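You operate a simulated robot arm through the tools that you are given. There is no shell and no other tool. Be economical: measure what you need, move in short steps, check, and stop when the job is done.

You are at the controls of a simulated two-armed robot. One attempt, no reset.

TASK
Pick up the bottle from the top of the testing table with one hand, pass it to the other hand and put it on the top of the lids table. Set down upright: bottle.
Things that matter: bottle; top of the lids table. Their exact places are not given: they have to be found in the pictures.

It is judged by the outcome, as a careful person would: the job done as asked, and still so three seconds after it is handed in. It fails if anything else is knocked over, pushed out of place, dropped, spilled or broken. A push-on lid holds only when it is set on centred and level and pressed home; a screw cap is set on level and turned clockwise until tight.

THE ROBOT
Two 7-joint arms with three-finger grippers on one trunk, on a base that drives. Base frame: it is fixed to the floor where the robot stands at the start and does not move with it; the origin is under the middle of the robot, x ahead of it, y to its left, z up; the surface under the hand at the start is at about z = 900. Readings come in mm, rad, newtons and seconds.
The left shoulder is at the start at [30, 124, 1008], the right one opposite. With the tool pointing down near the work surface each hand reaches from about 100 to 780 mm from the robot's upright axis, wherever it stands, measured 20 degrees to its own side. Places, roughly: top of the lids table (18x26 cm) [-2080, 740, 560]. Payload 2.2 kg a hand.
Tool frame (each hand has its own): the origin (TCP) lies between the finger pads and is the grasp point; the fingertips stand 28 mm ahead of it; z points along the fingers, y is the line along which they close. The gripper opens to 102 mm. The gripper's body begins 71 mm behind the TCP.
Orientation is that of the tool frame in the base frame, as a unit quaternion [x, y, z, w]. With the fingers straight down and closing along the base's y, the tool's x points along the base's -x, its y along +y and its z along -z.

THE INTERFACE
- The arms move only by the tool step_arm. It takes "left_increments", "right_increments" or both (then of equal length, played together; a hand with none holds still); each is a list of rows, each a list of 7 numbers: the shift along the tool's x, y, z in cm, then the turn, a rotation vector about the tool's x, y, z in rad, then the gripper command, from -1 (shut) to 1 (fully open), values between in proportion. In form: [[x, y, z, wx, wy, wz, jaw], ...]. A call has 1 to 10 rows; each row is the pose to reach, as a shift and turn from the pose commanded when the call began, along the tool's axes at that moment. A row lasts 0.2 s, in which the tool goes at most 50 mm and 0.15 rad; a call with a longer step from one row to the next is refused whole, and so is a gripper value outside its range. A pose out of reach is approached as far as the arm can. The call stops where the force on the tool passes 40 N (or 10 N more than at its start, if that is more) or the arm is blocked; 0.2 s more then pass. Each finger halts on what it meets, pressing with about 24 N; the grip force reading is that of the motor and also rises with nothing between the fingers. The clock runs only during rows and for 0.2 s after the last one: add rows that repeat a pose to give the fingers time. It gives the time, the measured TCP pose, the force on the tool (base axes), the opening and the grip force at its end, in the units of the frame above (readings bear some noise), with the torque about the TCP (base axes, N m) and any sound that the robot's microphone picked up.
- Cameras (640 x 400 px; columns grow to the right, rows downward): "scene" is now at [34.8, -23.3, 1713.7]; the picture's right is [-0.33, -0.94, 0.00], its down [-0.79, 0.28, -0.54] and it looks along [0.51, -0.18, -0.84] (base axes); focal length 267 px, centre (320, 200). "left" rides on the left gripper at [72, 38, -86] in its tool frame; the picture's right is [-0.46, 0.89, 0.00], its down [-0.60, -0.32, -0.73] and it looks along [-0.65, -0.34, 0.68] (tool axes); focal length 256 px, centre (320, 200). "right" rides on the right gripper at [69, 44, -86] in its tool frame; the picture's right is [-0.53, 0.85, 0.00], its down [-0.58, -0.36, -0.73] and it looks along [-0.62, -0.39, 0.68] (tool axes); focal length 256 px, centre (320, 200).
- camera(camera): a new picture of that camera. No time passes.
- move_column(by): slides the trunk up (or, below 0, down) by that many mm; the arms and the scene camera ride with it, the base frame stays. It gives what a move gives, with no picture.
- drive_base(legs): drives the robot by 1 to 6 legs, each [ahead, left, turn to the left] in mm, mm and rad, along the robot's own axes; the way and the turn of a leg run together, so that a leg with both is an arc; at most 1500 mm and 3.142 rad a leg. The arms and the cameras ride along, it lands a little off, and it stops where it bumps. It gives what a move gives.
- aim_head(pan, tilt): turns the head with the scene camera to pan (to the left, within 2.496 rad either way) and tilt (down, from -0.506 to 1.204), counted from straight ahead of the robot. It gives what a move gives.
- measure_at(camera, pixels): for up to 12 pixels [column, row] of the newest picture of that camera ("zoom" is the newest enlarged one), the place [x, y, z] in the base frame of the surface seen there, good to about 2 mm. No time passes.
- inspect(camera, box): a new picture of the part [left, top, right, bottom] of that camera's present view, enlarged. No time passes.
- job_done(): hands the job in; it is judged then, once.

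Keep the steps short. Do not move on a guess: measure, check each grasp and each placing, and mend mistakes. In all there are 80 turns and 70 pictures (those below and enlarged ones count). Leave the grippers open and the arms clear of the work at the hand-in unless told otherwise, and finish with a single line.

The tools are called after ">>>" as a command line: name --argument value ..., lists and objects as JSON in quotes. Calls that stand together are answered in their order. step_arm: Moves the arms, as the interface text tells. Its arguments: {"type":"object","properties":{"left_increments":{"type":"array","items":{"type":"array","items":{"type":"number"}}},"right_increments":{"type":"array","items":{"type":"array","items":{"type":"number"}}}},"required":[]} The other tools are called the same way: move_column (by) slides the trunk up or down; drive_base (legs) drives the base; aim_head (pan, tilt) turns the head that bears the scene camera; camera (camera) takes a picture; measure_at (camera, pixels) gives the place of the surface under pixels of a picture; inspect (camera, box) takes an enlarged picture of a part of a camera's view; job_done () hands the job in.

At the start:

```text
t: 0.0
left_position: [616.2, 139.4, 1161.7]
left_tool_rot: [-0.001, 1.0, 0.0, -0.001]
left_ft_force: [0.2, 0.5, 0.4]
left_wrist_torque: [0.01, 0.0, -0.04]
left_finger_gap: 101.9
left_finger_force: 0.1
right_position: [408.8, -276.7, 1196.9]
right_tool_rot: [0.001, 1.0, 0.001, 0.001]
right_ft_force: [-0.5, -0.1, -0.7]
right_wrist_torque: [0.01, -0.01, -0.02]
right_finger_gap: 101.9
right_finger_force: 0.0
trunk travel left (down, up): [-250.0, 290.0]
robot x, y, heading: [-3.5, 1.6, 0.005]
head pan, tilt: [-0.34, 0.995]
```

scene: 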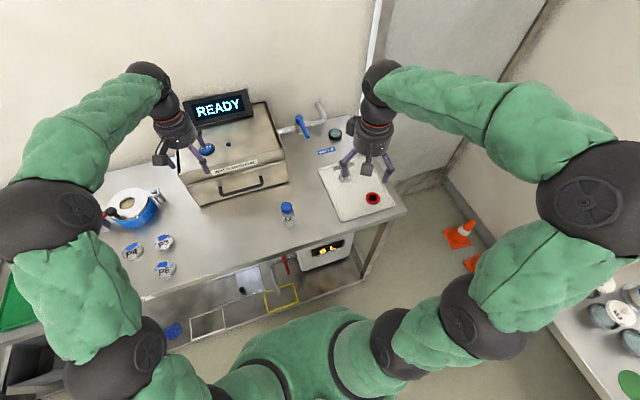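
right: 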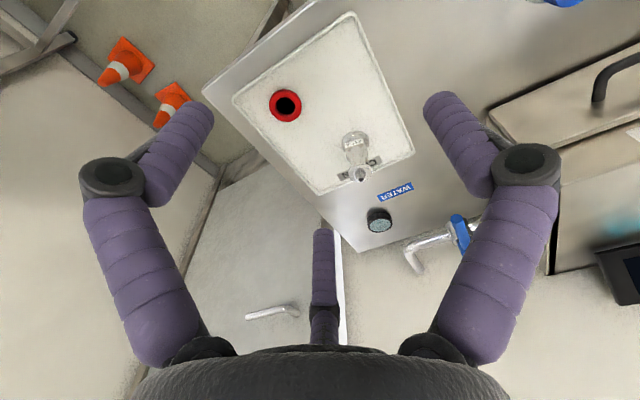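
left: 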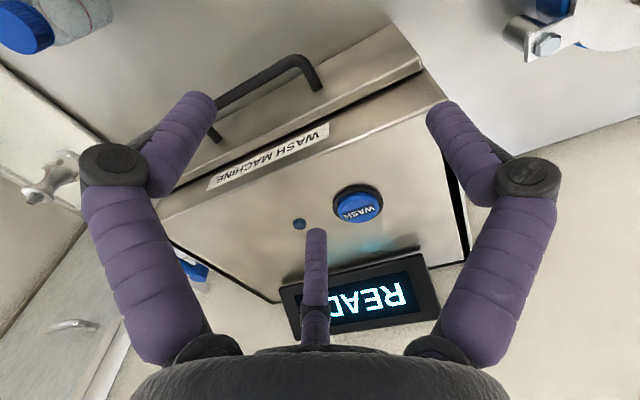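

I see a small bottle with a blue cap at about (288,215) in the scene view. I'll enlarge it and measure.

>>> inspect --camera "scene" --box '[240, 170, 340, 240]'

>>> measure_at --camera "scene" --pixels '[[287, 207], [289, 220], [289, 226], [270, 222], [310, 222], [362, 197], [285, 185], [290, 240]]'

```text
5.71 times, centred on (290, 205) of scene
```

zoom: 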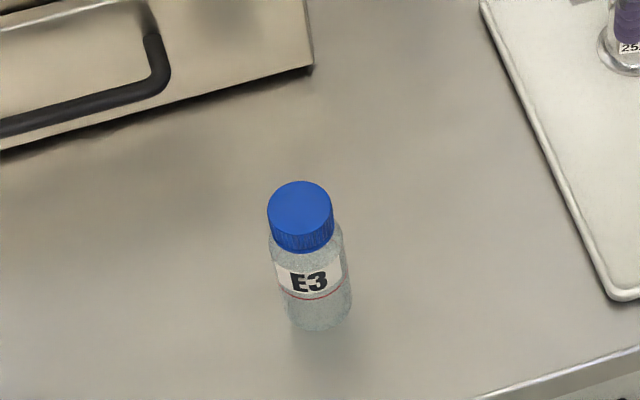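

```text
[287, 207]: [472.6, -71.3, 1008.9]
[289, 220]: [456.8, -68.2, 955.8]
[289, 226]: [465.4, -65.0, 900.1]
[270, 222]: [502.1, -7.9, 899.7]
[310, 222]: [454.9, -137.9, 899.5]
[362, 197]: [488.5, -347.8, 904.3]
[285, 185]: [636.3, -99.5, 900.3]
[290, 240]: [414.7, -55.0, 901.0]
```

A bottle "E3", top at z≈1009, about 40 mm wide, stands at about (465,-68). I'll look around to find the lids table and the route.

>>> aim_head --pan 2.45 --tilt 0.45

>>> camera --camera "scene"

>>> aim_head --pan 1.2 --tilt 0.6

>>> camera --camera "scene"

>>> aim_head --pan -2.0 --tilt 0.6

>>> camera --camera "scene"

```text
t: 2.5
left_position: [617.4, 138.7, 1163.0]
left_tool_rot: [0.0, 1.0, 0.0, 0.0]
left_ft_force: [-1.0, -0.5, 0.0]
left_wrist_torque: [0.02, 0.0, -0.01]
left_finger_gap: 102.0
left_finger_force: 0.0
right_position: [409.3, -277.6, 1197.2]
right_tool_rot: [0.002, 1.0, 0.001, 0.0]
right_ft_force: [-0.3, -0.7, 0.5]
right_wrist_torque: [0.0, 0.0, 0.0]
right_finger_gap: 102.1
right_finger_force: 0.1
trunk travel left (down, up): [-250.0, 290.0]
robot x, y, heading: [-1.3, -1.4, -0.007]
head pan, tilt: [2.45, 0.45]
```

```text
65 pictures are left
```

scene: 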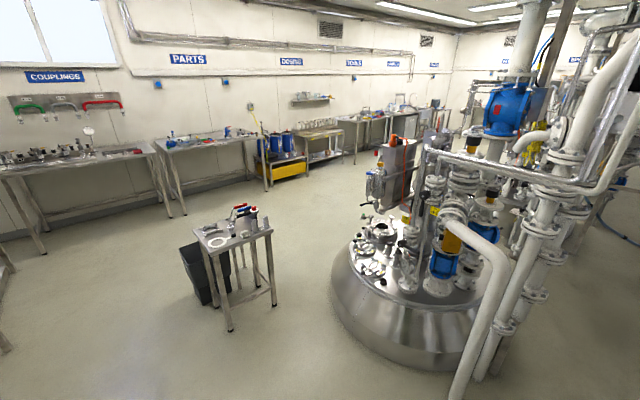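

```text
t: 3.9
left_position: [617.2, 139.9, 1162.7]
left_tool_rot: [0.001, 1.0, 0.0, 0.0]
left_ft_force: [-0.3, -0.5, 0.5]
left_wrist_torque: [0.02, 0.03, 0.01]
left_finger_gap: 102.0
left_finger_force: 0.0
right_position: [409.3, -278.0, 1197.6]
right_tool_rot: [0.0, 1.0, 0.0, 0.0]
right_ft_force: [1.3, -0.6, 0.1]
right_wrist_torque: [-0.03, -0.04, 0.02]
right_finger_gap: 101.7
right_finger_force: 0.1
trunk travel left (down, up): [-250.0, 290.0]
robot x, y, heading: [4.4, -3.2, 0.0]
head pan, tilt: [1.201, 0.6]
```

```text
64 pictures are left
```

scene: 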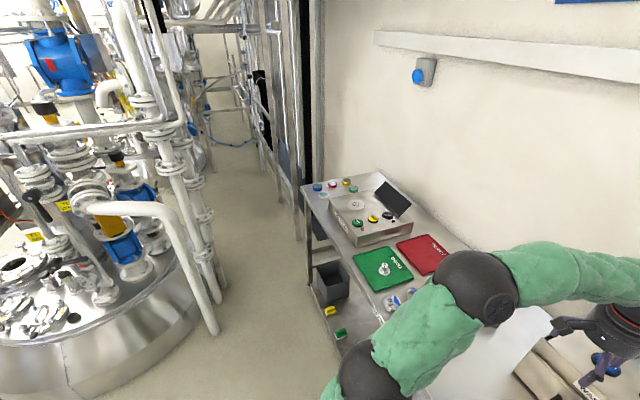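

```text
t: 6.6
left_position: [616.4, 138.9, 1161.4]
left_tool_rot: [-0.001, 1.0, 0.0, 0.0]
left_ft_force: [-0.1, -0.6, -0.2]
left_wrist_torque: [0.01, -0.01, -0.02]
left_finger_gap: 102.1
left_finger_force: 0.1
right_position: [408.6, -277.8, 1197.5]
right_tool_rot: [0.0, 1.0, 0.001, -0.001]
right_ft_force: [-0.1, -0.7, -0.1]
right_wrist_torque: [0.04, 0.01, -0.03]
right_finger_gap: 101.9
right_finger_force: 0.0
trunk travel left (down, up): [-250.0, 290.0]
robot x, y, heading: [-1.6, -1.9, -0.003]
head pan, tilt: [-2.0, 0.6]
```

```text
63 pictures are left
```

scene: 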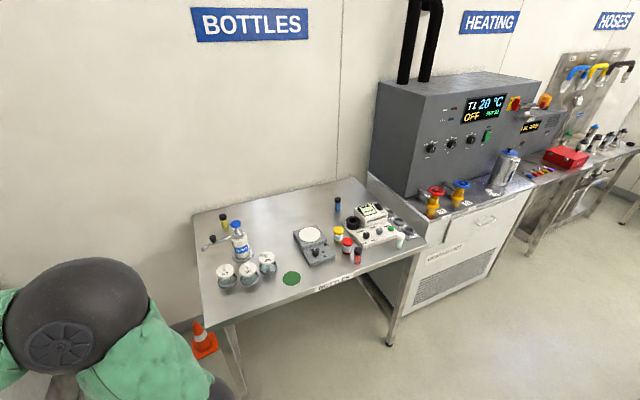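

I need to confirm which table is the testing table, so I'll look at the wall signs ahead.

>>> aim_head --pan 0.0 --tilt 0.1

>>> camera --camera "scene"

>>> aim_head --pan 0.9 --tilt 0.3

>>> camera --camera "scene"

>>> aim_head --pan 2.49 --tilt 0.5

>>> inspect --camera "scene" --box '[160, 170, 320, 270]'

```text
t: 8.6
left_position: [616.6, 138.7, 1160.6]
left_tool_rot: [0.0, 1.0, 0.0, 0.0]
left_ft_force: [-0.5, 0.2, -0.3]
left_wrist_torque: [-0.01, -0.01, 0.02]
left_finger_gap: 102.1
left_finger_force: 0.0
right_position: [408.5, -276.2, 1197.4]
right_tool_rot: [0.0, 1.0, 0.0, 0.001]
right_ft_force: [0.8, -0.1, 0.2]
right_wrist_torque: [0.02, -0.02, -0.01]
right_finger_gap: 101.9
right_finger_force: 0.0
trunk travel left (down, up): [-250.0, 290.0]
robot x, y, heading: [-3.2, 3.0, -0.002]
head pan, tilt: [0.0, 0.099]
```

```text
62 pictures are left
```

scene: 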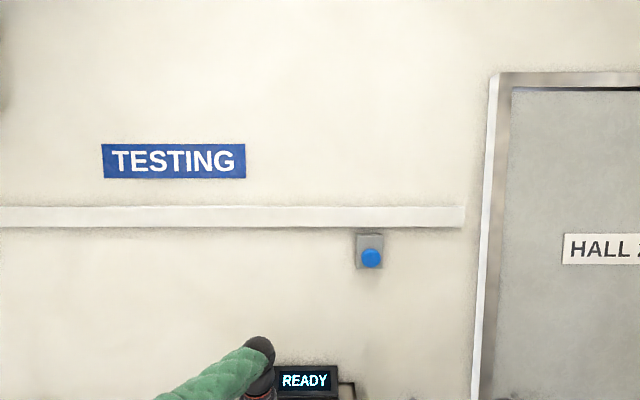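

```text
t: 9.8
left_position: [616.1, 139.4, 1160.8]
left_tool_rot: [0.0, 1.0, 0.0, 0.0]
left_ft_force: [-0.7, 0.6, 0.0]
left_wrist_torque: [0.0, 0.01, -0.01]
left_finger_gap: 102.2
left_finger_force: 0.1
right_position: [407.9, -277.8, 1197.1]
right_tool_rot: [0.001, 1.0, 0.0, 0.0]
right_ft_force: [0.3, -0.1, 0.5]
right_wrist_torque: [0.01, 0.0, -0.02]
right_finger_gap: 101.9
right_finger_force: 0.0
trunk travel left (down, up): [-250.0, 290.0]
robot x, y, heading: [-1.3, -1.7, 0.005]
head pan, tilt: [0.901, 0.3]
```

```text
61 pictures are left
```

scene: 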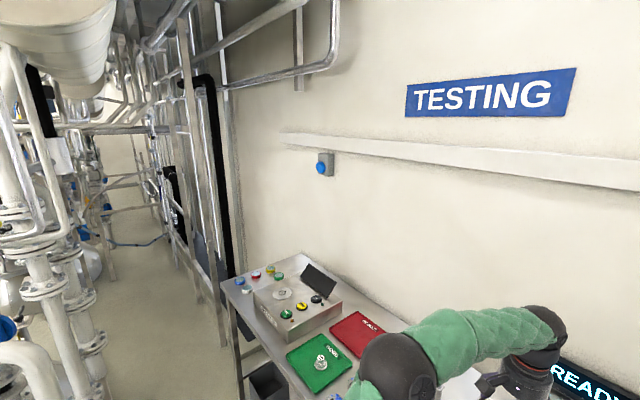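

```text
t: 11.4
left_position: [615.9, 138.5, 1163.0]
left_tool_rot: [0.0, 1.0, 0.0, 0.0]
left_ft_force: [-0.5, 0.7, -0.3]
left_wrist_torque: [0.01, 0.02, 0.0]
left_finger_gap: 101.9
left_finger_force: 0.1
right_position: [409.4, -276.9, 1197.5]
right_tool_rot: [0.0, 1.0, 0.001, 0.001]
right_ft_force: [-0.4, -1.3, -0.5]
right_wrist_torque: [0.02, -0.02, -0.03]
right_finger_gap: 102.0
right_finger_force: 0.1
trunk travel left (down, up): [-250.0, 290.0]
robot x, y, heading: [-0.3, -2.1, -0.002]
head pan, tilt: [2.491, 0.499]
```

```text
4.00 times, centred on (240, 220) of scene
```

zoom: 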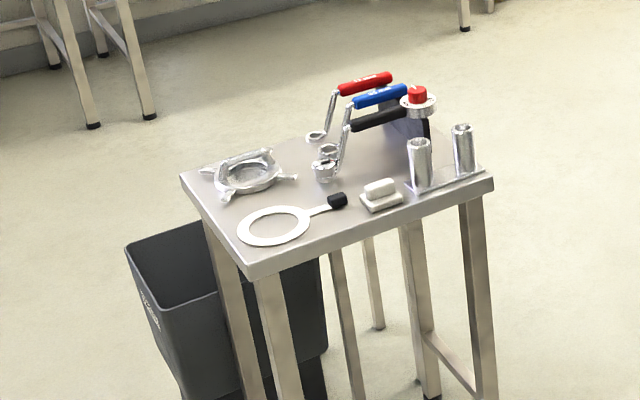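

That is the testing table ahead. Measuring whether the small cluttered table is the lids table.

>>> measure_at --camera "zoom" --pixels '[[350, 215], [250, 270], [185, 178], [490, 180], [300, 190], [345, 130]]'

>>> camera --camera "scene"

```text
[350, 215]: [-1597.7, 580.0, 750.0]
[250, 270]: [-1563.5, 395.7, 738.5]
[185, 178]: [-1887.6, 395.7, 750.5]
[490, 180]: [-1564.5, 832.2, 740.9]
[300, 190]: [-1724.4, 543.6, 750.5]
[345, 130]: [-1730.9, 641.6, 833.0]
```

```text
59 pictures are left
```

scene: 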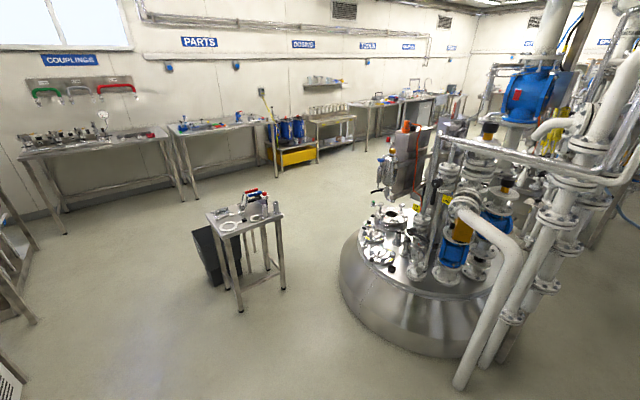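

The small table spans x≈-1890..-1560, y≈395..832, z=750; the lids table (z 560) must be hidden behind it. I'll measure the free floor around.

>>> measure_at --camera "scene" --pixels '[[340, 285], [350, 245], [395, 345], [455, 385], [300, 220], [210, 285], [200, 235], [30, 320], [65, 235], [185, 205], [375, 195], [250, 345]]'

>>> inspect --camera "scene" --box '[180, 170, 420, 320]'

```text
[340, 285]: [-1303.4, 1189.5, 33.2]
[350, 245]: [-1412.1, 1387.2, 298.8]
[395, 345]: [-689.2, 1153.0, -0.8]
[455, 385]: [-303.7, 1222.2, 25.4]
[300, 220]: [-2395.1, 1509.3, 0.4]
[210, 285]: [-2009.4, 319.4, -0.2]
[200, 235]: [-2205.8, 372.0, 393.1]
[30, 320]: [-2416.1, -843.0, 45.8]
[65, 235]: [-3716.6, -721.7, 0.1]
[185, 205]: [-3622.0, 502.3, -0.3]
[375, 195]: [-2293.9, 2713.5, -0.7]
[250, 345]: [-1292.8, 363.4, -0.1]
```

```text
2.67 times, centred on (300, 245) of scene
```

zoom: 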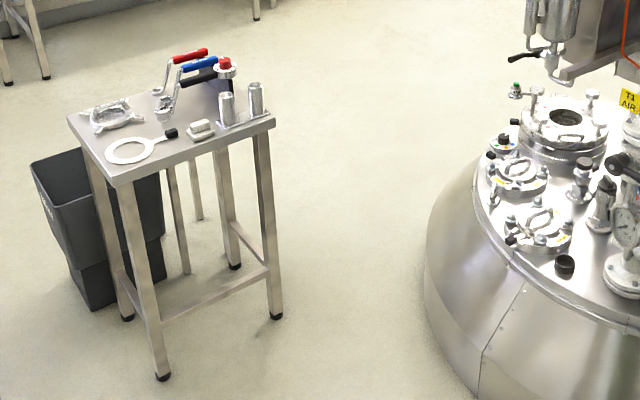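

Plan: right hand, tilted ~60° forward, grips the lower body of the bottle; left hand then takes it top-down by the upper body. I'll back off 200 mm for arm room and aim the head at the bottle again.

>>> drive_base --legs '[[-200, 0, 0]]'

>>> aim_head --pan -0.1 --tilt 0.8

>>> camera --camera "scene"

```text
t: 13.0
left_position: [410.9, 138.4, 1162.9]
left_tool_rot: [0.001, 1.0, 0.0, 0.001]
left_ft_force: [0.2, -0.1, 0.4]
left_wrist_torque: [-0.03, -0.03, 0.02]
left_finger_gap: 102.0
left_finger_force: 0.1
right_position: [202.7, -277.8, 1198.0]
right_tool_rot: [0.001, 1.0, 0.001, 0.0]
right_ft_force: [0.4, -0.2, 0.2]
right_wrist_torque: [0.0, -0.06, 0.01]
right_finger_gap: 102.0
right_finger_force: 0.0
trunk travel left (down, up): [-250.0, 290.0]
robot x, y, heading: [-202.6, 1.0, -0.003]
head pan, tilt: [2.491, 0.499]
```

```text
t: 15.4
left_position: [412.3, 139.3, 1161.9]
left_tool_rot: [0.001, 1.0, 0.0, 0.0]
left_ft_force: [0.0, 0.6, -0.5]
left_wrist_torque: [-0.01, 0.03, -0.02]
left_finger_gap: 102.1
left_finger_force: 0.0
right_position: [203.0, -278.5, 1196.9]
right_tool_rot: [0.001, 1.0, 0.001, 0.0]
right_ft_force: [-0.3, -0.2, -0.6]
right_wrist_torque: [0.02, 0.02, -0.01]
right_finger_gap: 101.9
right_finger_force: 0.1
trunk travel left (down, up): [-250.0, 290.0]
robot x, y, heading: [-207.4, -0.2, 0.001]
head pan, tilt: [-0.099, 0.799]
```

```text
57 pictures are left
```

scene: 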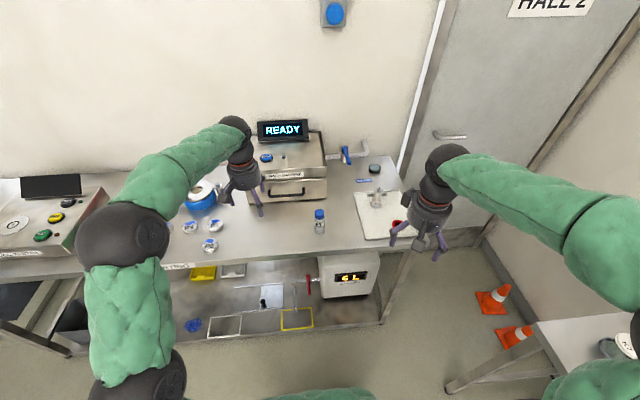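

Right hand: pitch forward 60° and go to the pre-grasp in front of the bottle, (355,-71,1008).

>>> step_arm --right_increments '[[-1.52, 2.07, 1.9, 0, -0.105, 0, 1], [-3.04, 4.14, 3.8, 0, -0.21, 0, 1], [-4.56, 6.21, 5.7, 0, -0.314, 0, 1], [-6.08, 8.28, 7.6, 0, -0.419, 0, 1], [-7.6, 10.35, 9.5, 0, -0.524, 0, 1], [-9.12, 12.42, 11.4, 0, -0.628, 0, 1], [-10.64, 14.49, 13.3, 0, -0.733, 0, 1], [-12.16, 16.56, 15.2, 0, -0.838, 0, 1], [-13.68, 18.63, 17.1, 0, -0.942, 0, 1], [-15.2, 20.7, 19, 0, -1.047, 0, 1]]'

>>> camera --camera "right"

>>> camera --camera "scene"

```text
t: 17.6
left_position: [412.3, 138.7, 1161.6]
left_tool_rot: [0.001, 1.0, 0.0, 0.0]
left_ft_force: [0.9, 0.2, -1.0]
left_wrist_torque: [0.0, 0.02, 0.04]
left_finger_gap: 102.1
left_finger_force: 0.0
right_position: [354.5, -71.6, 1007.2]
right_tool_rot: [0.0, 0.865, 0.0, 0.501]
right_ft_force: [0.1, -0.8, 0.1]
right_wrist_torque: [0.0, 0.01, 0.01]
right_finger_gap: 101.8
right_finger_force: 0.1
trunk travel left (down, up): [-250.0, 290.0]
robot x, y, heading: [-203.7, -4.0, -0.001]
head pan, tilt: [-0.099, 0.799]
```

```text
56 pictures are left
```

right: 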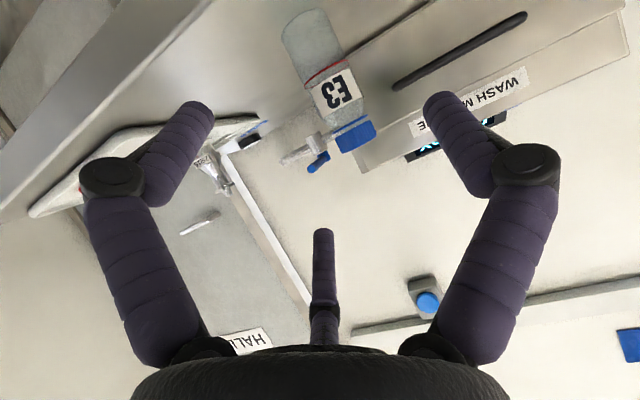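

```text
55 pictures are left
```

scene: 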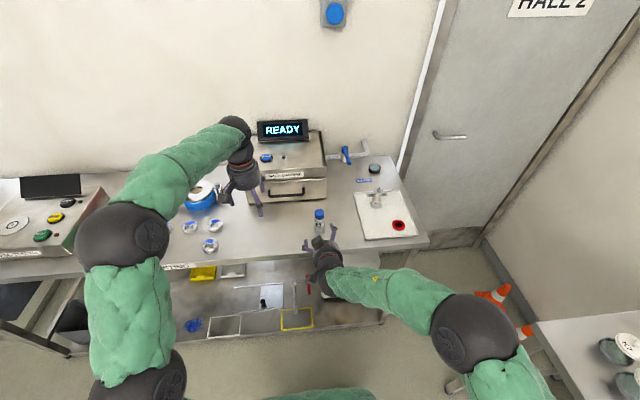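

There's a third prong in the wrist view; I'll measure it, the fingers and the bottle.

>>> measure_at --camera "right" --pixels '[[323, 237], [323, 280], [324, 325], [205, 110], [432, 100], [110, 175], [310, 40], [340, 92], [350, 135], [330, 375], [170, 280]]'

>>> inspect --camera "scene" --box '[280, 190, 380, 310]'

```text
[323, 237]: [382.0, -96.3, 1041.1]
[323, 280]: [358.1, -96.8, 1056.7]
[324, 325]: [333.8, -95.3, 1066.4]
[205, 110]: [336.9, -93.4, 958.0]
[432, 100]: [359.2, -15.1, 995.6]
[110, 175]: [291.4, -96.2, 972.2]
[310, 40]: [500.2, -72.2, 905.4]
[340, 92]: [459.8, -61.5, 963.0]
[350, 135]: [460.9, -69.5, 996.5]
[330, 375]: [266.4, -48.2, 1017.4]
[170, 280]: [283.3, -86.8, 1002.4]
```

```text
3.33 times, centred on (330, 250) of scene
```

zoom: 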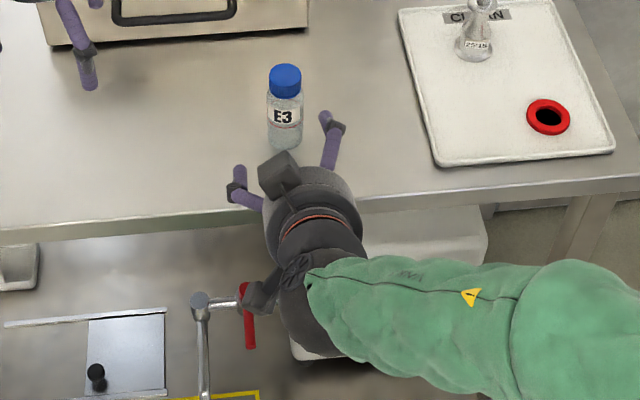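

I want to understand the real hand shape: measure the block and fingers seen in the enlarged scene view.

>>> measure_at --camera "zoom" --pixels '[[275, 175], [292, 160], [240, 172], [240, 200], [325, 118], [330, 160], [325, 205], [275, 230], [285, 95], [285, 80]]'

>>> camera --camera "left"

```text
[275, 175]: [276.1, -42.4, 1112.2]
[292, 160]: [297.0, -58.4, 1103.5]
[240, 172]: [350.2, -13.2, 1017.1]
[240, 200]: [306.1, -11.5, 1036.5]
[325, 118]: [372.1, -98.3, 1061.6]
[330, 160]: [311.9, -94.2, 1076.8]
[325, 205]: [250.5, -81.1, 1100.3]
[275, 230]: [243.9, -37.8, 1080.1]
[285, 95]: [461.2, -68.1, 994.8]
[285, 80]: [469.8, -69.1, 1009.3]
```

```text
53 pictures are left
```

left: 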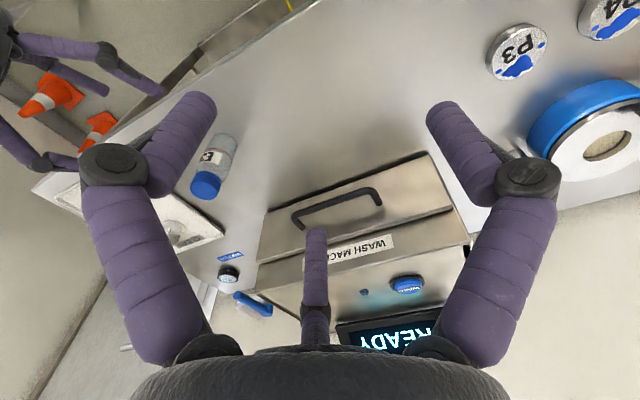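

The hand is visibly three-pronged. I'll close the right fingers to ~40 mm in free air to see how they close.

>>> step_arm --right_increments '[[0, 0, 0, 0, 0, 0, -0.2], [0, 0, 0, 0, 0, 0, -0.2], [0, 0, 0, 0, 0, 0, -0.2]]'

>>> camera --camera "right"

>>> inspect --camera "scene" --box '[280, 190, 380, 310]'

```text
t: 18.4
left_position: [412.1, 138.6, 1161.8]
left_tool_rot: [0.001, 1.0, 0.001, 0.0]
left_ft_force: [0.2, -0.6, 0.1]
left_wrist_torque: [-0.01, 0.01, -0.01]
left_finger_gap: 102.0
left_finger_force: 0.1
right_position: [353.2, -72.8, 1006.9]
right_tool_rot: [0.001, 0.866, 0.0, 0.5]
right_ft_force: [-0.4, -0.6, -0.4]
right_wrist_torque: [0.0, 0.0, 0.01]
right_finger_gap: 40.8
right_finger_force: 0.2
trunk travel left (down, up): [-250.0, 290.0]
robot x, y, heading: [-205.0, -0.0, -0.0]
head pan, tilt: [-0.099, 0.799]
```

```text
52 pictures are left
```

right: 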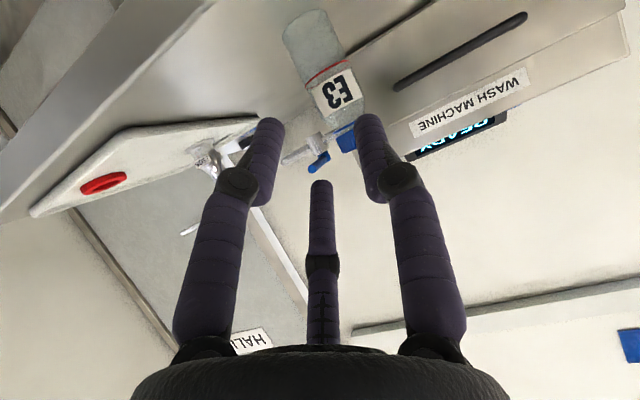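

```text
3.33 times, centred on (330, 250) of scene
```

zoom: 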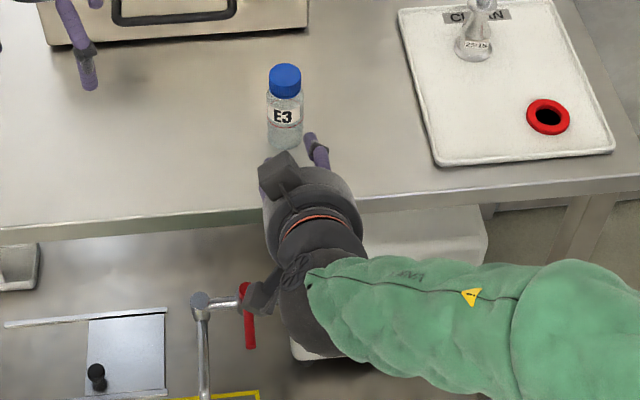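

>>> measure_at --camera "right" --pixels '[[268, 128], [370, 125], [321, 190], [321, 230], [235, 185], [400, 180], [365, 185], [272, 180]]'

>>> measure_at --camera "zoom" --pixels '[[310, 138], [320, 160], [275, 180], [292, 160]]'

```text
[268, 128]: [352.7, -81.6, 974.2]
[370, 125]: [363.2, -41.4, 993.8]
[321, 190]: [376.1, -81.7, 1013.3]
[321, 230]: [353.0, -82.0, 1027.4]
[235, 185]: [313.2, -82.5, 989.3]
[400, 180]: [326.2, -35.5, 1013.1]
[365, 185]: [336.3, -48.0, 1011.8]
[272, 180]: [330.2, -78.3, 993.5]
```

```text
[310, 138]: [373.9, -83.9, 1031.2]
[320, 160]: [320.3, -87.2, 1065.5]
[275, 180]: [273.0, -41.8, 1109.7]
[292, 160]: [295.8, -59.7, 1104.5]
```

The fingers close concentrically (three at 120°). I'll measure the bottle's profile and the table edge closely before choosing the grip height.

>>> inspect --camera "scene" --box '[295, 195, 345, 245]'

>>> measure_at --camera "scene" --pixels '[[270, 252], [270, 256], [290, 253], [290, 257], [365, 245], [365, 249], [400, 240], [350, 215]]'

```text
8.00 times, centred on (320, 220) of scene
```

zoom: 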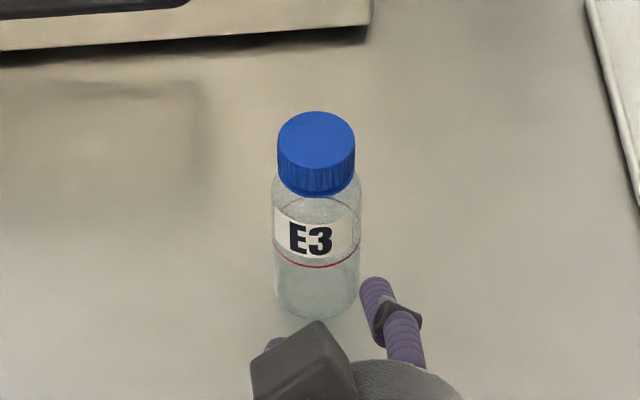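

```text
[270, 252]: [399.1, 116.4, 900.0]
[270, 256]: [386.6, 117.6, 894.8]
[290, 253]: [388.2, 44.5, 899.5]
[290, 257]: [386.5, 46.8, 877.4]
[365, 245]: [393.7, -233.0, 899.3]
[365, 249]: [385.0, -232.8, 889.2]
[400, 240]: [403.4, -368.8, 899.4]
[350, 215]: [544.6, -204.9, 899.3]
```

>>> measure_at --camera "zoom" --pixels '[[316, 138], [316, 168], [316, 190], [316, 202], [316, 225], [316, 265], [316, 305], [279, 150], [353, 150], [274, 230], [358, 230], [280, 185]]'

```text
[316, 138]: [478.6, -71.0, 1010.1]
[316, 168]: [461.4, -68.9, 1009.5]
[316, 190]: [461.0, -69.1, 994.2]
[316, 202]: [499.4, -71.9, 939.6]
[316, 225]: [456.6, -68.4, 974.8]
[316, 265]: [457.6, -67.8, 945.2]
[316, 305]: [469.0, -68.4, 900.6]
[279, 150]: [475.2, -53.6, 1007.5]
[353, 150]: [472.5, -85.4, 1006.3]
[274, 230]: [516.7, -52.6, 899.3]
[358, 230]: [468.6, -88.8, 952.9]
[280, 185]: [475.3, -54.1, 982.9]
```

Bottle axis ≈(478,-69.5), body radius ≈20, cap radius 17 from z≈985, table edge x≈386. I'll set the right hand to 70° pitch, opening ~74 mm, lined up 110 mm short of the grasp.

>>> step_arm --right_increments '[[0.22, -0.4, 0.5, 0, -0.09, 0, 0.45], [0.45, -0.8, 1.02, 0, -0.175, 0, 0.45], [0.45, -0.8, 1.02, 0, -0.175, 0, 0.45]]'

>>> camera --camera "right"

```text
t: 19.2
left_position: [411.0, 138.6, 1162.9]
left_tool_rot: [0.0, 1.0, -0.001, 0.0]
left_ft_force: [0.2, 0.0, 0.0]
left_wrist_torque: [-0.01, 0.0, -0.03]
left_finger_gap: 102.0
left_finger_force: 0.0
right_position: [361.8, -80.1, 1000.8]
right_tool_rot: [0.0, 0.819, 0.001, 0.574]
right_ft_force: [-0.1, -0.2, 0.4]
right_wrist_torque: [0.0, 0.0, -0.03]
right_finger_gap: 74.2
right_finger_force: 0.1
trunk travel left (down, up): [-250.0, 290.0]
robot x, y, heading: [-206.8, 2.0, -0.002]
head pan, tilt: [-0.099, 0.799]
```

```text
49 pictures are left
```

right: 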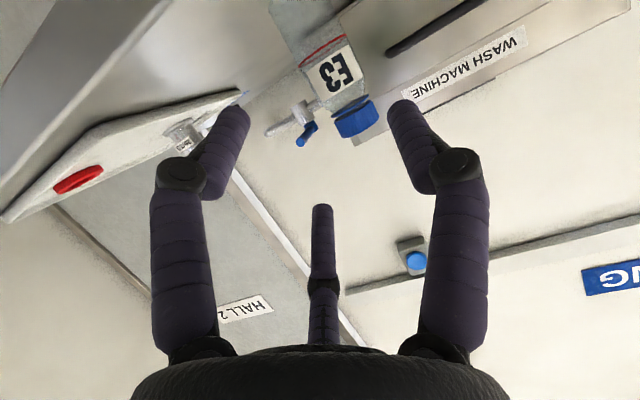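

Aligned. Advance 75 mm along the fingers and look.

>>> step_arm --right_increments '[[0, 0, 2.5, 0, 0, 0, 0.45], [0, 0, 5, 0, 0, 0, 0.45], [0, 0, 7.5, 0, 0, 0, 0.45]]'

>>> camera --camera "right"

>>> inspect --camera "scene" --box '[280, 195, 360, 255]'

```text
t: 20.0
left_position: [412.8, 138.2, 1160.7]
left_tool_rot: [0.001, 1.0, 0.0, -0.001]
left_ft_force: [0.1, -0.6, -0.2]
left_wrist_torque: [-0.01, 0.05, -0.03]
left_finger_gap: 101.9
left_finger_force: 0.1
right_position: [435.8, -79.3, 973.6]
right_tool_rot: [0.001, 0.819, 0.0, 0.574]
right_ft_force: [1.3, 0.9, 0.6]
right_wrist_torque: [-0.01, -0.01, 0.0]
right_finger_gap: 73.9
right_finger_force: 0.0
trunk travel left (down, up): [-250.0, 290.0]
robot x, y, heading: [-206.1, -3.1, -0.001]
head pan, tilt: [-0.099, 0.799]
```

```text
48 pictures are left
```

right: 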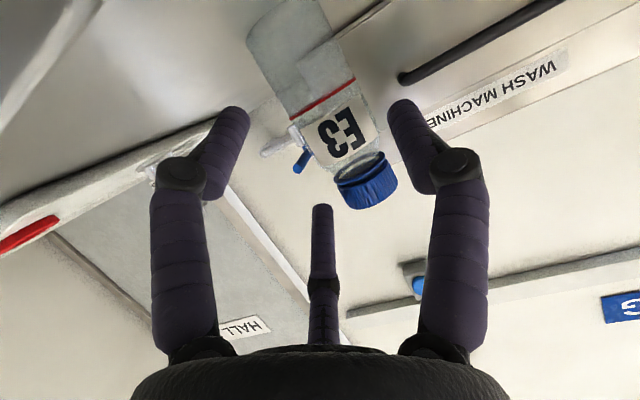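

```text
6.67 times, centred on (320, 225) of scene
```

zoom: 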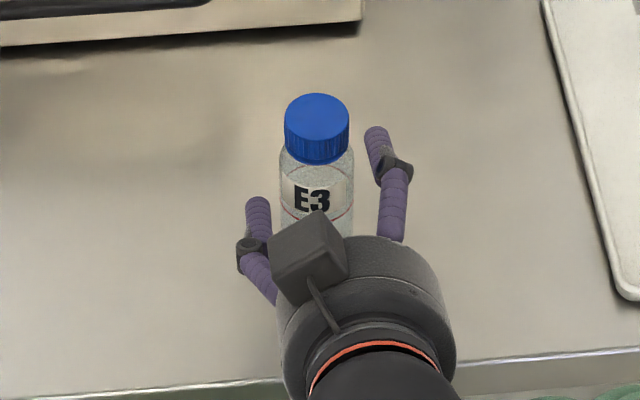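

Clear on both sides. Advance the last 29 mm, 3 mm lower.

>>> step_arm --right_increments '[[0.15, -0.05, 1.5, 0, 0, 0, 0.45], [0.3, -0.1, 2.9, 0, 0, 0, 0.45]]'

>>> camera --camera "right"

>>> inspect --camera "scene" --box '[280, 195, 360, 255]'

```text
t: 20.6
left_position: [411.4, 137.8, 1162.3]
left_tool_rot: [0.001, 1.0, 0.0, 0.0]
left_ft_force: [0.3, 0.0, 0.6]
left_wrist_torque: [-0.01, -0.02, 0.0]
left_finger_gap: 101.9
left_finger_force: 0.0
right_position: [460.1, -80.6, 961.2]
right_tool_rot: [0.0, 0.819, 0.001, 0.574]
right_ft_force: [-0.1, 0.5, -0.7]
right_wrist_torque: [0.02, -0.03, 0.0]
right_finger_gap: 74.0
right_finger_force: 0.0
trunk travel left (down, up): [-250.0, 290.0]
robot x, y, heading: [-204.9, -1.6, -0.002]
head pan, tilt: [-0.099, 0.799]
```

```text
46 pictures are left
```

right: 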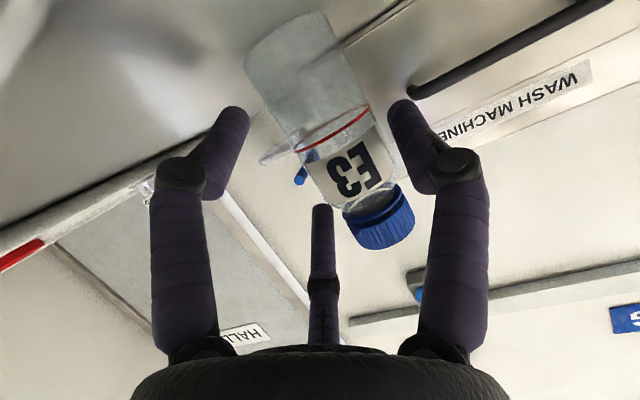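

```text
6.67 times, centred on (320, 225) of scene
```

zoom: 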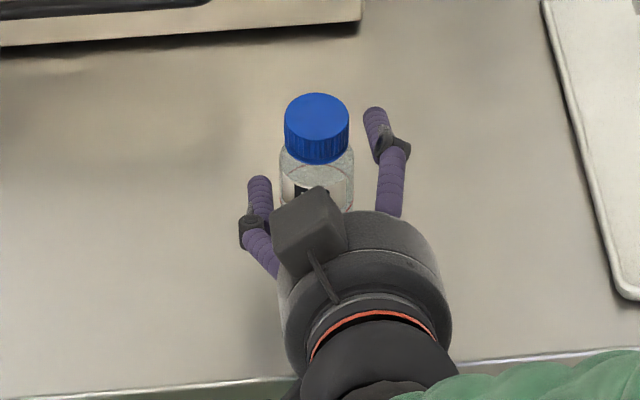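

>>> measure_at --camera "zoom" --pixels '[[258, 180], [260, 200], [372, 112], [378, 135], [316, 110], [340, 190]]'

>>> measure_at --camera "right" --pixels '[[240, 112], [215, 140], [400, 105], [322, 210], [290, 40], [380, 230]]'

```text
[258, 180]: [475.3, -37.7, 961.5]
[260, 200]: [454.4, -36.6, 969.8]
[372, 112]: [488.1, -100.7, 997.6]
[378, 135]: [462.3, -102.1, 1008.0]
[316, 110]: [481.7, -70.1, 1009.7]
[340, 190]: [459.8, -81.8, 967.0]
```

```text
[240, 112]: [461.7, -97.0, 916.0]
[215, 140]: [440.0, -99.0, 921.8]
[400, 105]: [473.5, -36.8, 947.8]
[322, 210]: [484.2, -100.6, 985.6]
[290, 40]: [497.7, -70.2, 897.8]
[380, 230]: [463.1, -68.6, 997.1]
```

The lower finger's tip (x≈465) is short of the bottle axis (x≈479); advance 16 mm more, level.

>>> step_arm --right_increments '[[-0.25, 0, 0.75, 0, 0, 0, 0.45], [-0.5, 0, 1.5, 0, 0, 0, 0.45]]'

>>> step_arm --right_increments '[[0, 0, 0, 0, 0, 0, 0.32], [0, 0, 0, 0, 0, 0, 0.22], [0, 0, 0, 0, 0, 0, 0.22]]'

>>> camera --camera "right"

>>> inspect --camera "scene" --box '[280, 195, 360, 255]'

```text
t: 21.2
left_position: [412.1, 139.2, 1160.6]
left_tool_rot: [0.001, 1.0, 0.0, 0.0]
left_ft_force: [-0.2, 0.1, -0.5]
left_wrist_torque: [0.0, -0.01, -0.02]
left_finger_gap: 102.1
left_finger_force: 0.0
right_position: [474.6, -79.7, 960.3]
right_tool_rot: [0.001, 0.819, 0.0, 0.573]
right_ft_force: [0.7, 0.3, -0.5]
right_wrist_torque: [-0.01, 0.0, 0.01]
right_finger_gap: 73.9
right_finger_force: 0.1
trunk travel left (down, up): [-250.0, 290.0]
robot x, y, heading: [-202.6, -1.6, -0.0]
head pan, tilt: [-0.099, 0.799]
```

```text
t: 22.0
left_position: [411.6, 138.3, 1163.6]
left_tool_rot: [0.001, 1.0, 0.001, 0.0]
left_ft_force: [0.9, -0.8, -0.3]
left_wrist_torque: [-0.01, 0.01, -0.01]
left_finger_gap: 101.7
left_finger_force: 0.0
right_position: [475.0, -79.0, 960.9]
right_tool_rot: [0.0, 0.819, 0.0, 0.574]
right_ft_force: [0.5, -0.4, -0.2]
right_wrist_torque: [0.03, -0.03, 0.01]
right_finger_gap: 62.4
right_finger_force: 0.0
trunk travel left (down, up): [-250.0, 290.0]
robot x, y, heading: [-201.9, 0.8, -0.003]
head pan, tilt: [-0.099, 0.799]
```

```text
44 pictures are left
```

right: 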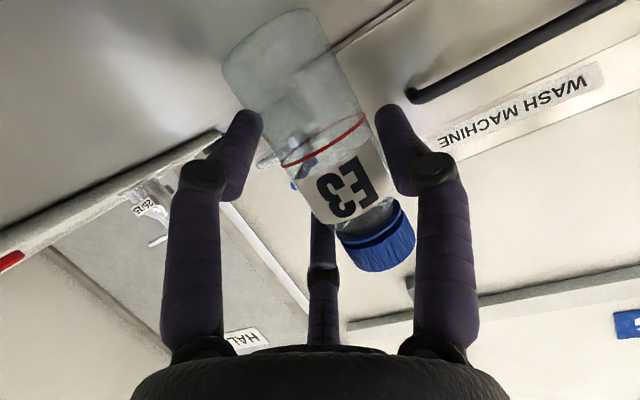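

```text
6.67 times, centred on (320, 225) of scene
```

zoom: 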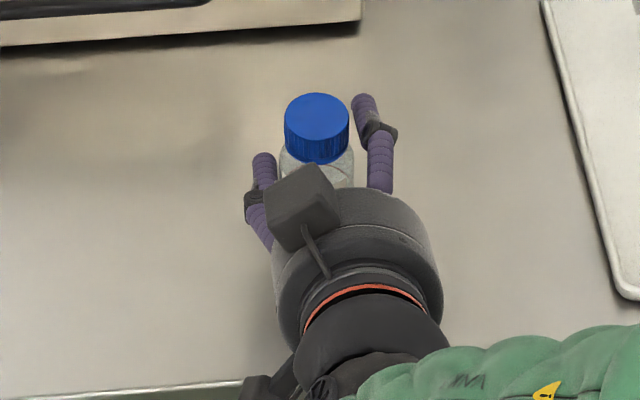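

Fingers are about to touch. Close a few mm more and see whether the gap stalls.

>>> step_arm --right_increments '[[0, 0, 0, 0, 0, 0, 0.14], [0, 0, 0, 0, 0, 0, 0.1], [0, 0, 0, 0, 0, 0, 0.1]]'

>>> camera --camera "right"

>>> inspect --camera "scene" --box '[280, 195, 360, 255]'

```text
t: 22.8
left_position: [412.5, 139.1, 1162.6]
left_tool_rot: [0.001, 1.0, 0.001, 0.0]
left_ft_force: [-1.0, -0.6, 0.6]
left_wrist_torque: [-0.01, 0.02, 0.01]
left_finger_gap: 101.8
left_finger_force: 0.1
right_position: [473.7, -80.5, 961.9]
right_tool_rot: [0.001, 0.819, 0.0, 0.573]
right_ft_force: [-0.1, -0.4, -0.1]
right_wrist_torque: [0.0, -0.01, -0.03]
right_finger_gap: 56.1
right_finger_force: 0.1
trunk travel left (down, up): [-250.0, 290.0]
robot x, y, heading: [-206.5, -0.2, -0.004]
head pan, tilt: [-0.099, 0.799]
```

```text
42 pictures are left
```

right: 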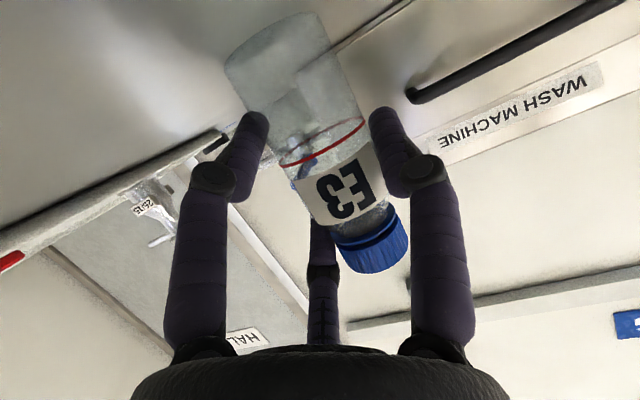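

```text
6.67 times, centred on (320, 225) of scene
```

zoom: 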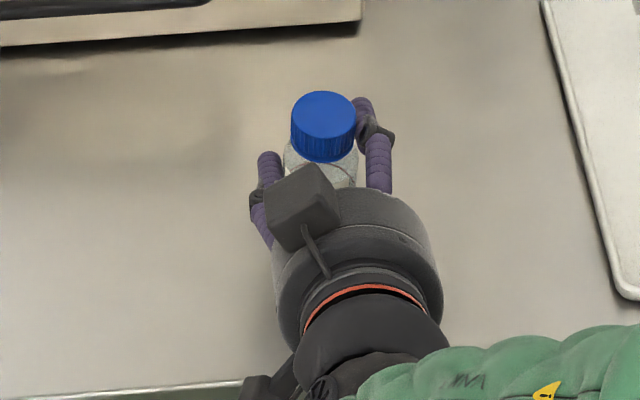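

>>> measure_at --camera "zoom" --pixels '[[323, 108], [294, 110], [354, 110], [323, 150], [268, 160]]'

>>> measure_at --camera "right" --pixels '[[280, 50], [240, 100], [330, 30], [256, 118], [320, 225], [380, 240], [275, 130], [355, 110]]'

```text
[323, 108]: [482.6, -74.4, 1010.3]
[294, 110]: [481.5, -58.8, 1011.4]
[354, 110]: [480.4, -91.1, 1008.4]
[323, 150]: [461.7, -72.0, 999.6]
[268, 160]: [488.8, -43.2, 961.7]
```

```text
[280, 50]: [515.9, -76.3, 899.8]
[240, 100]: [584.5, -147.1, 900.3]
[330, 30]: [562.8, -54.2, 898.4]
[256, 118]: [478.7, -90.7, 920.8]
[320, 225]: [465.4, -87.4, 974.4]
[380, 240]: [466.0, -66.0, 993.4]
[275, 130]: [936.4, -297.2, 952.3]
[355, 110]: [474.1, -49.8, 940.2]
```

No stall yet and the bottle slid ~3 mm. Close a little more.

>>> step_arm --right_increments '[[0, 0, 0, 0, 0, 0, 0.04], [0, 0, 0, 0, 0, 0, 0.0], [0, 0, 0, 0, 0, 0, 0.0]]'

>>> inspect --camera "scene" --box '[280, 195, 360, 255]'

>>> camera --camera "right"

```text
t: 23.6
left_position: [410.8, 139.5, 1162.7]
left_tool_rot: [0.001, 1.0, 0.0, 0.0]
left_ft_force: [-0.6, 0.4, -0.2]
left_wrist_torque: [-0.02, 0.01, 0.01]
left_finger_gap: 102.2
left_finger_force: 0.0
right_position: [475.6, -80.5, 961.1]
right_tool_rot: [0.0, 0.819, 0.001, 0.573]
right_ft_force: [-0.2, 0.0, 0.4]
right_wrist_torque: [-0.05, -0.01, 0.02]
right_finger_gap: 53.5
right_finger_force: 23.9
trunk travel left (down, up): [-250.0, 290.0]
robot x, y, heading: [-203.2, -2.8, -0.005]
head pan, tilt: [-0.099, 0.799]
```

```text
6.67 times, centred on (320, 225) of scene
```

zoom: 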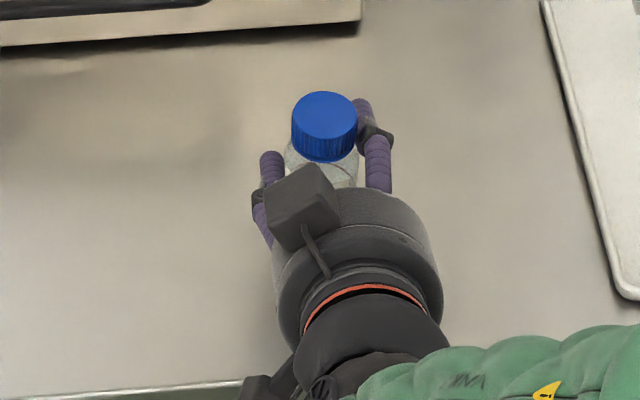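

```text
39 pictures are left
```

right: 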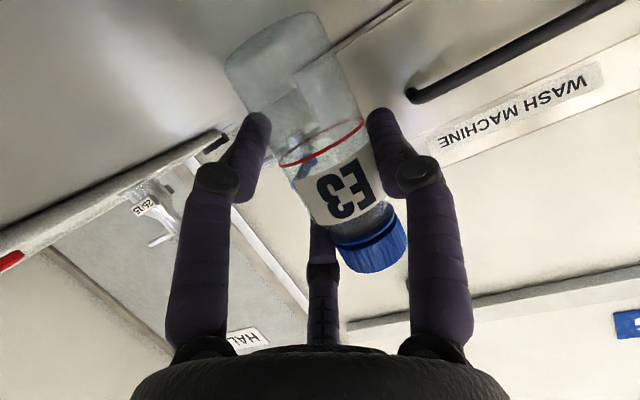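

Grip stalled at 53.5 mm, 24 N: held by three fingers. Lift straight up 100 mm.

>>> step_arm --right_increments '[[0, 0, 0, 0, 0, 0, -0.3], [-1, 0, -0.36, 0, 0, 0, -0.3], [-3, 0, -1.09, 0, 0, 0, -0.3], [-5.2, 0, -1.89, 0, 0, 0, -0.3], [-7.4, 0, -2.69, 0, 0, 0, -0.3], [-9.4, 0, -3.42, 0, 0, 0, -0.3]]'

>>> camera --camera "right"

>>> inspect --camera "scene" --box '[275, 170, 375, 250]'

```text
t: 25.0
left_position: [411.5, 139.4, 1162.4]
left_tool_rot: [0.001, 1.0, -0.001, 0.0]
left_ft_force: [-0.3, 0.9, 0.2]
left_wrist_torque: [-0.02, 0.02, 0.02]
left_finger_gap: 102.2
left_finger_force: 0.0
right_position: [474.9, -80.8, 1059.1]
right_tool_rot: [0.001, 0.819, 0.0, 0.573]
right_ft_force: [0.0, -0.6, -0.3]
right_wrist_torque: [-0.03, -0.01, -0.03]
right_finger_gap: 53.5
right_finger_force: 23.4
trunk travel left (down, up): [-250.0, 290.0]
robot x, y, heading: [-202.9, -0.3, -0.003]
head pan, tilt: [-0.099, 0.799]
```

```text
38 pictures are left
```

right: 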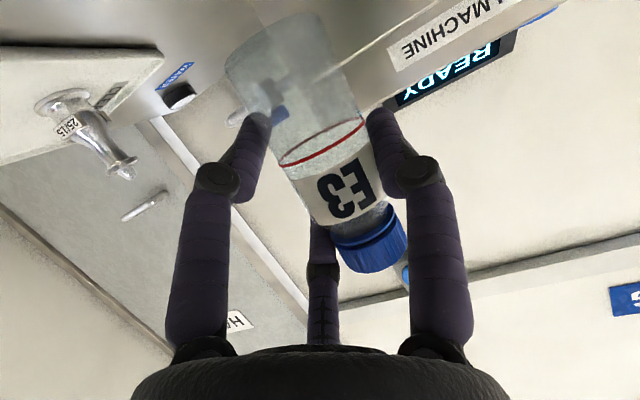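

```text
5.00 times, centred on (325, 210) of scene
```

zoom: 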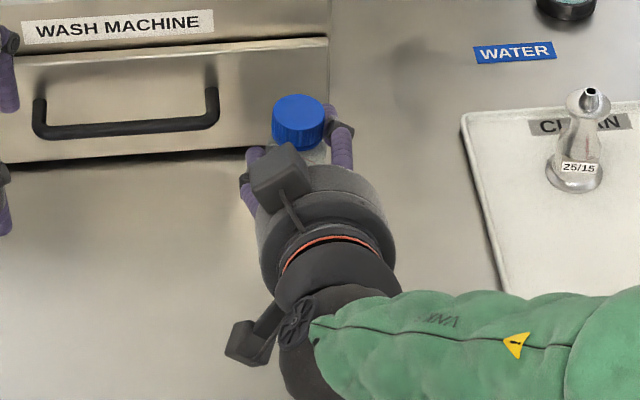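

Bottle is held. Bring it back and left, clear of the machine, while the left hand rises 110 mm and turns 15° for the take-over.

>>> step_arm --right_increments '[[0.17, 1.5, -3.4, 0, 0, 0, -0.3], [0.34, 3, -6.8, 0, 0, 0, -0.3], [0.52, 4.5, -10.2, 0, 0, 0, -0.3], [0.69, 6, -13.6, 0, 0, 0, -0.3]]' --left_increments '[[0, 0, -3, 0, 0, 0.07, 0.4], [0, 0, -6, 0, 0, 0.13, 0.4], [0, 0, -9, 0, 0, 0.2, 0.4], [0, 0, -11, 0, 0, 0.26, 0.4]]'

>>> aim_head --pan 0.0 --tilt 0.85

>>> camera --camera "scene"

>>> camera --camera "left"

```text
t: 26.0
left_position: [408.5, 139.7, 1272.5]
left_tool_rot: [0.132, 0.991, 0.0, 0.0]
left_ft_force: [-0.6, 0.4, -0.1]
left_wrist_torque: [-0.02, -0.01, -0.03]
left_finger_gap: 71.5
left_finger_force: 0.1
right_position: [342.4, -21.8, 1102.7]
right_tool_rot: [0.0, 0.819, 0.001, 0.574]
right_ft_force: [0.5, -0.2, -1.1]
right_wrist_torque: [0.02, 0.0, 0.02]
right_finger_gap: 53.5
right_finger_force: 23.9
trunk travel left (down, up): [-250.0, 290.0]
robot x, y, heading: [-203.9, 0.1, -0.001]
head pan, tilt: [-0.099, 0.799]
```

```text
t: 26.6
left_position: [409.0, 140.2, 1271.6]
left_tool_rot: [0.13, 0.991, 0.0, 0.001]
left_ft_force: [0.4, 0.1, -0.6]
left_wrist_torque: [-0.04, -0.01, 0.02]
left_finger_gap: 71.1
left_finger_force: 0.0
right_position: [344.4, -20.6, 1101.1]
right_tool_rot: [0.0, 0.819, 0.0, 0.574]
right_ft_force: [0.4, 0.5, -0.2]
right_wrist_torque: [-0.02, 0.02, -0.01]
right_finger_gap: 53.5
right_finger_force: 24.1
trunk travel left (down, up): [-250.0, 290.0]
robot x, y, heading: [-204.4, 1.4, 0.001]
head pan, tilt: [0.0, 0.85]
```

```text
36 pictures are left
```

scene: 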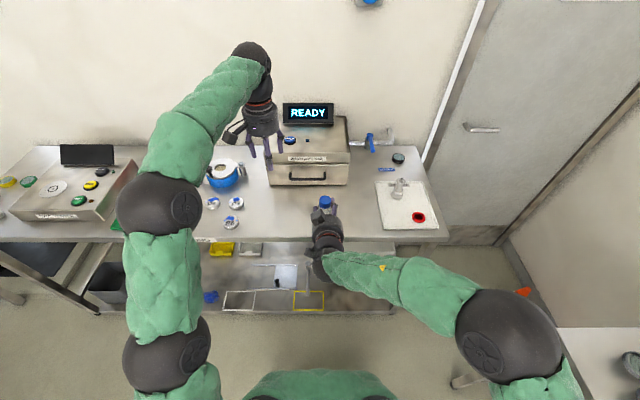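

```text
35 pictures are left
```

left: 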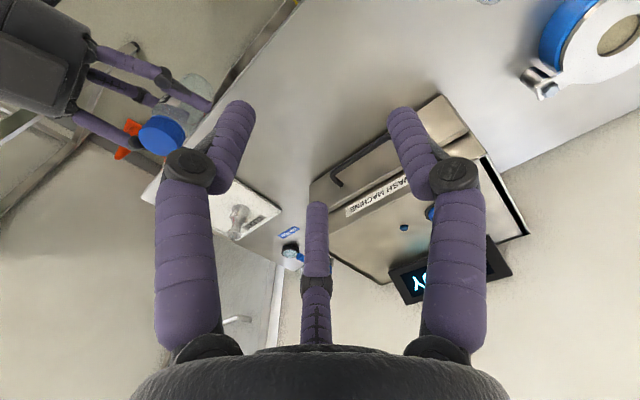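

Now measure the bottle in the right hand.

>>> inspect --camera "scene" --box '[290, 180, 365, 240]'

>>> inspect --camera "left" --box '[60, 30, 260, 170]'

>>> measure_at --camera "left" --pixels '[[160, 132], [143, 130], [178, 130], [160, 120], [160, 150], [205, 103], [182, 112], [195, 85]]'

```text
6.67 times, centred on (328, 210) of scene
```

zoom: 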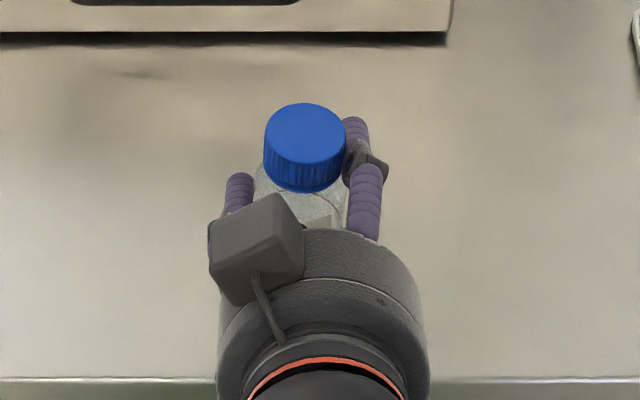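

```text
2.86 times, centred on (160, 100) of left
```

zoom: 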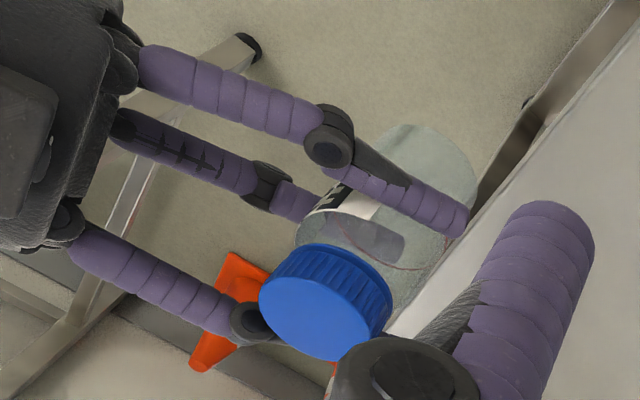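

```text
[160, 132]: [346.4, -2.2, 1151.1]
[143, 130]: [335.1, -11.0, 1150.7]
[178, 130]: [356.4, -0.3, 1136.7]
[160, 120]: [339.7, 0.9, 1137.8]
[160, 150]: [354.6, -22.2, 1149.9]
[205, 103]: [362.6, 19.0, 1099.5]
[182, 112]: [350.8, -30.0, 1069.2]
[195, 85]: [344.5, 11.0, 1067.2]
```

>>> measure_at --camera "scene" --pixels '[[325.3, 200.3], [325.3, 196.5], [325.3, 204], [320, 201], [330.5, 200], [325, 207], [325, 213], [333, 199], [334, 205], [315.5, 208]]'

```text
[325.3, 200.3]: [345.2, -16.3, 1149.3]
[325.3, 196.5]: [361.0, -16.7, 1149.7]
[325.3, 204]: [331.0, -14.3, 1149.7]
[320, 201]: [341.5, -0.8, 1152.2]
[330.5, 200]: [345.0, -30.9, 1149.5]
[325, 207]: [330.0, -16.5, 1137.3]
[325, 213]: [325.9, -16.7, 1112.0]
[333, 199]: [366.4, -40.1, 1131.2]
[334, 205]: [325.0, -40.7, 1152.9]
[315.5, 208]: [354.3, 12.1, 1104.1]
```

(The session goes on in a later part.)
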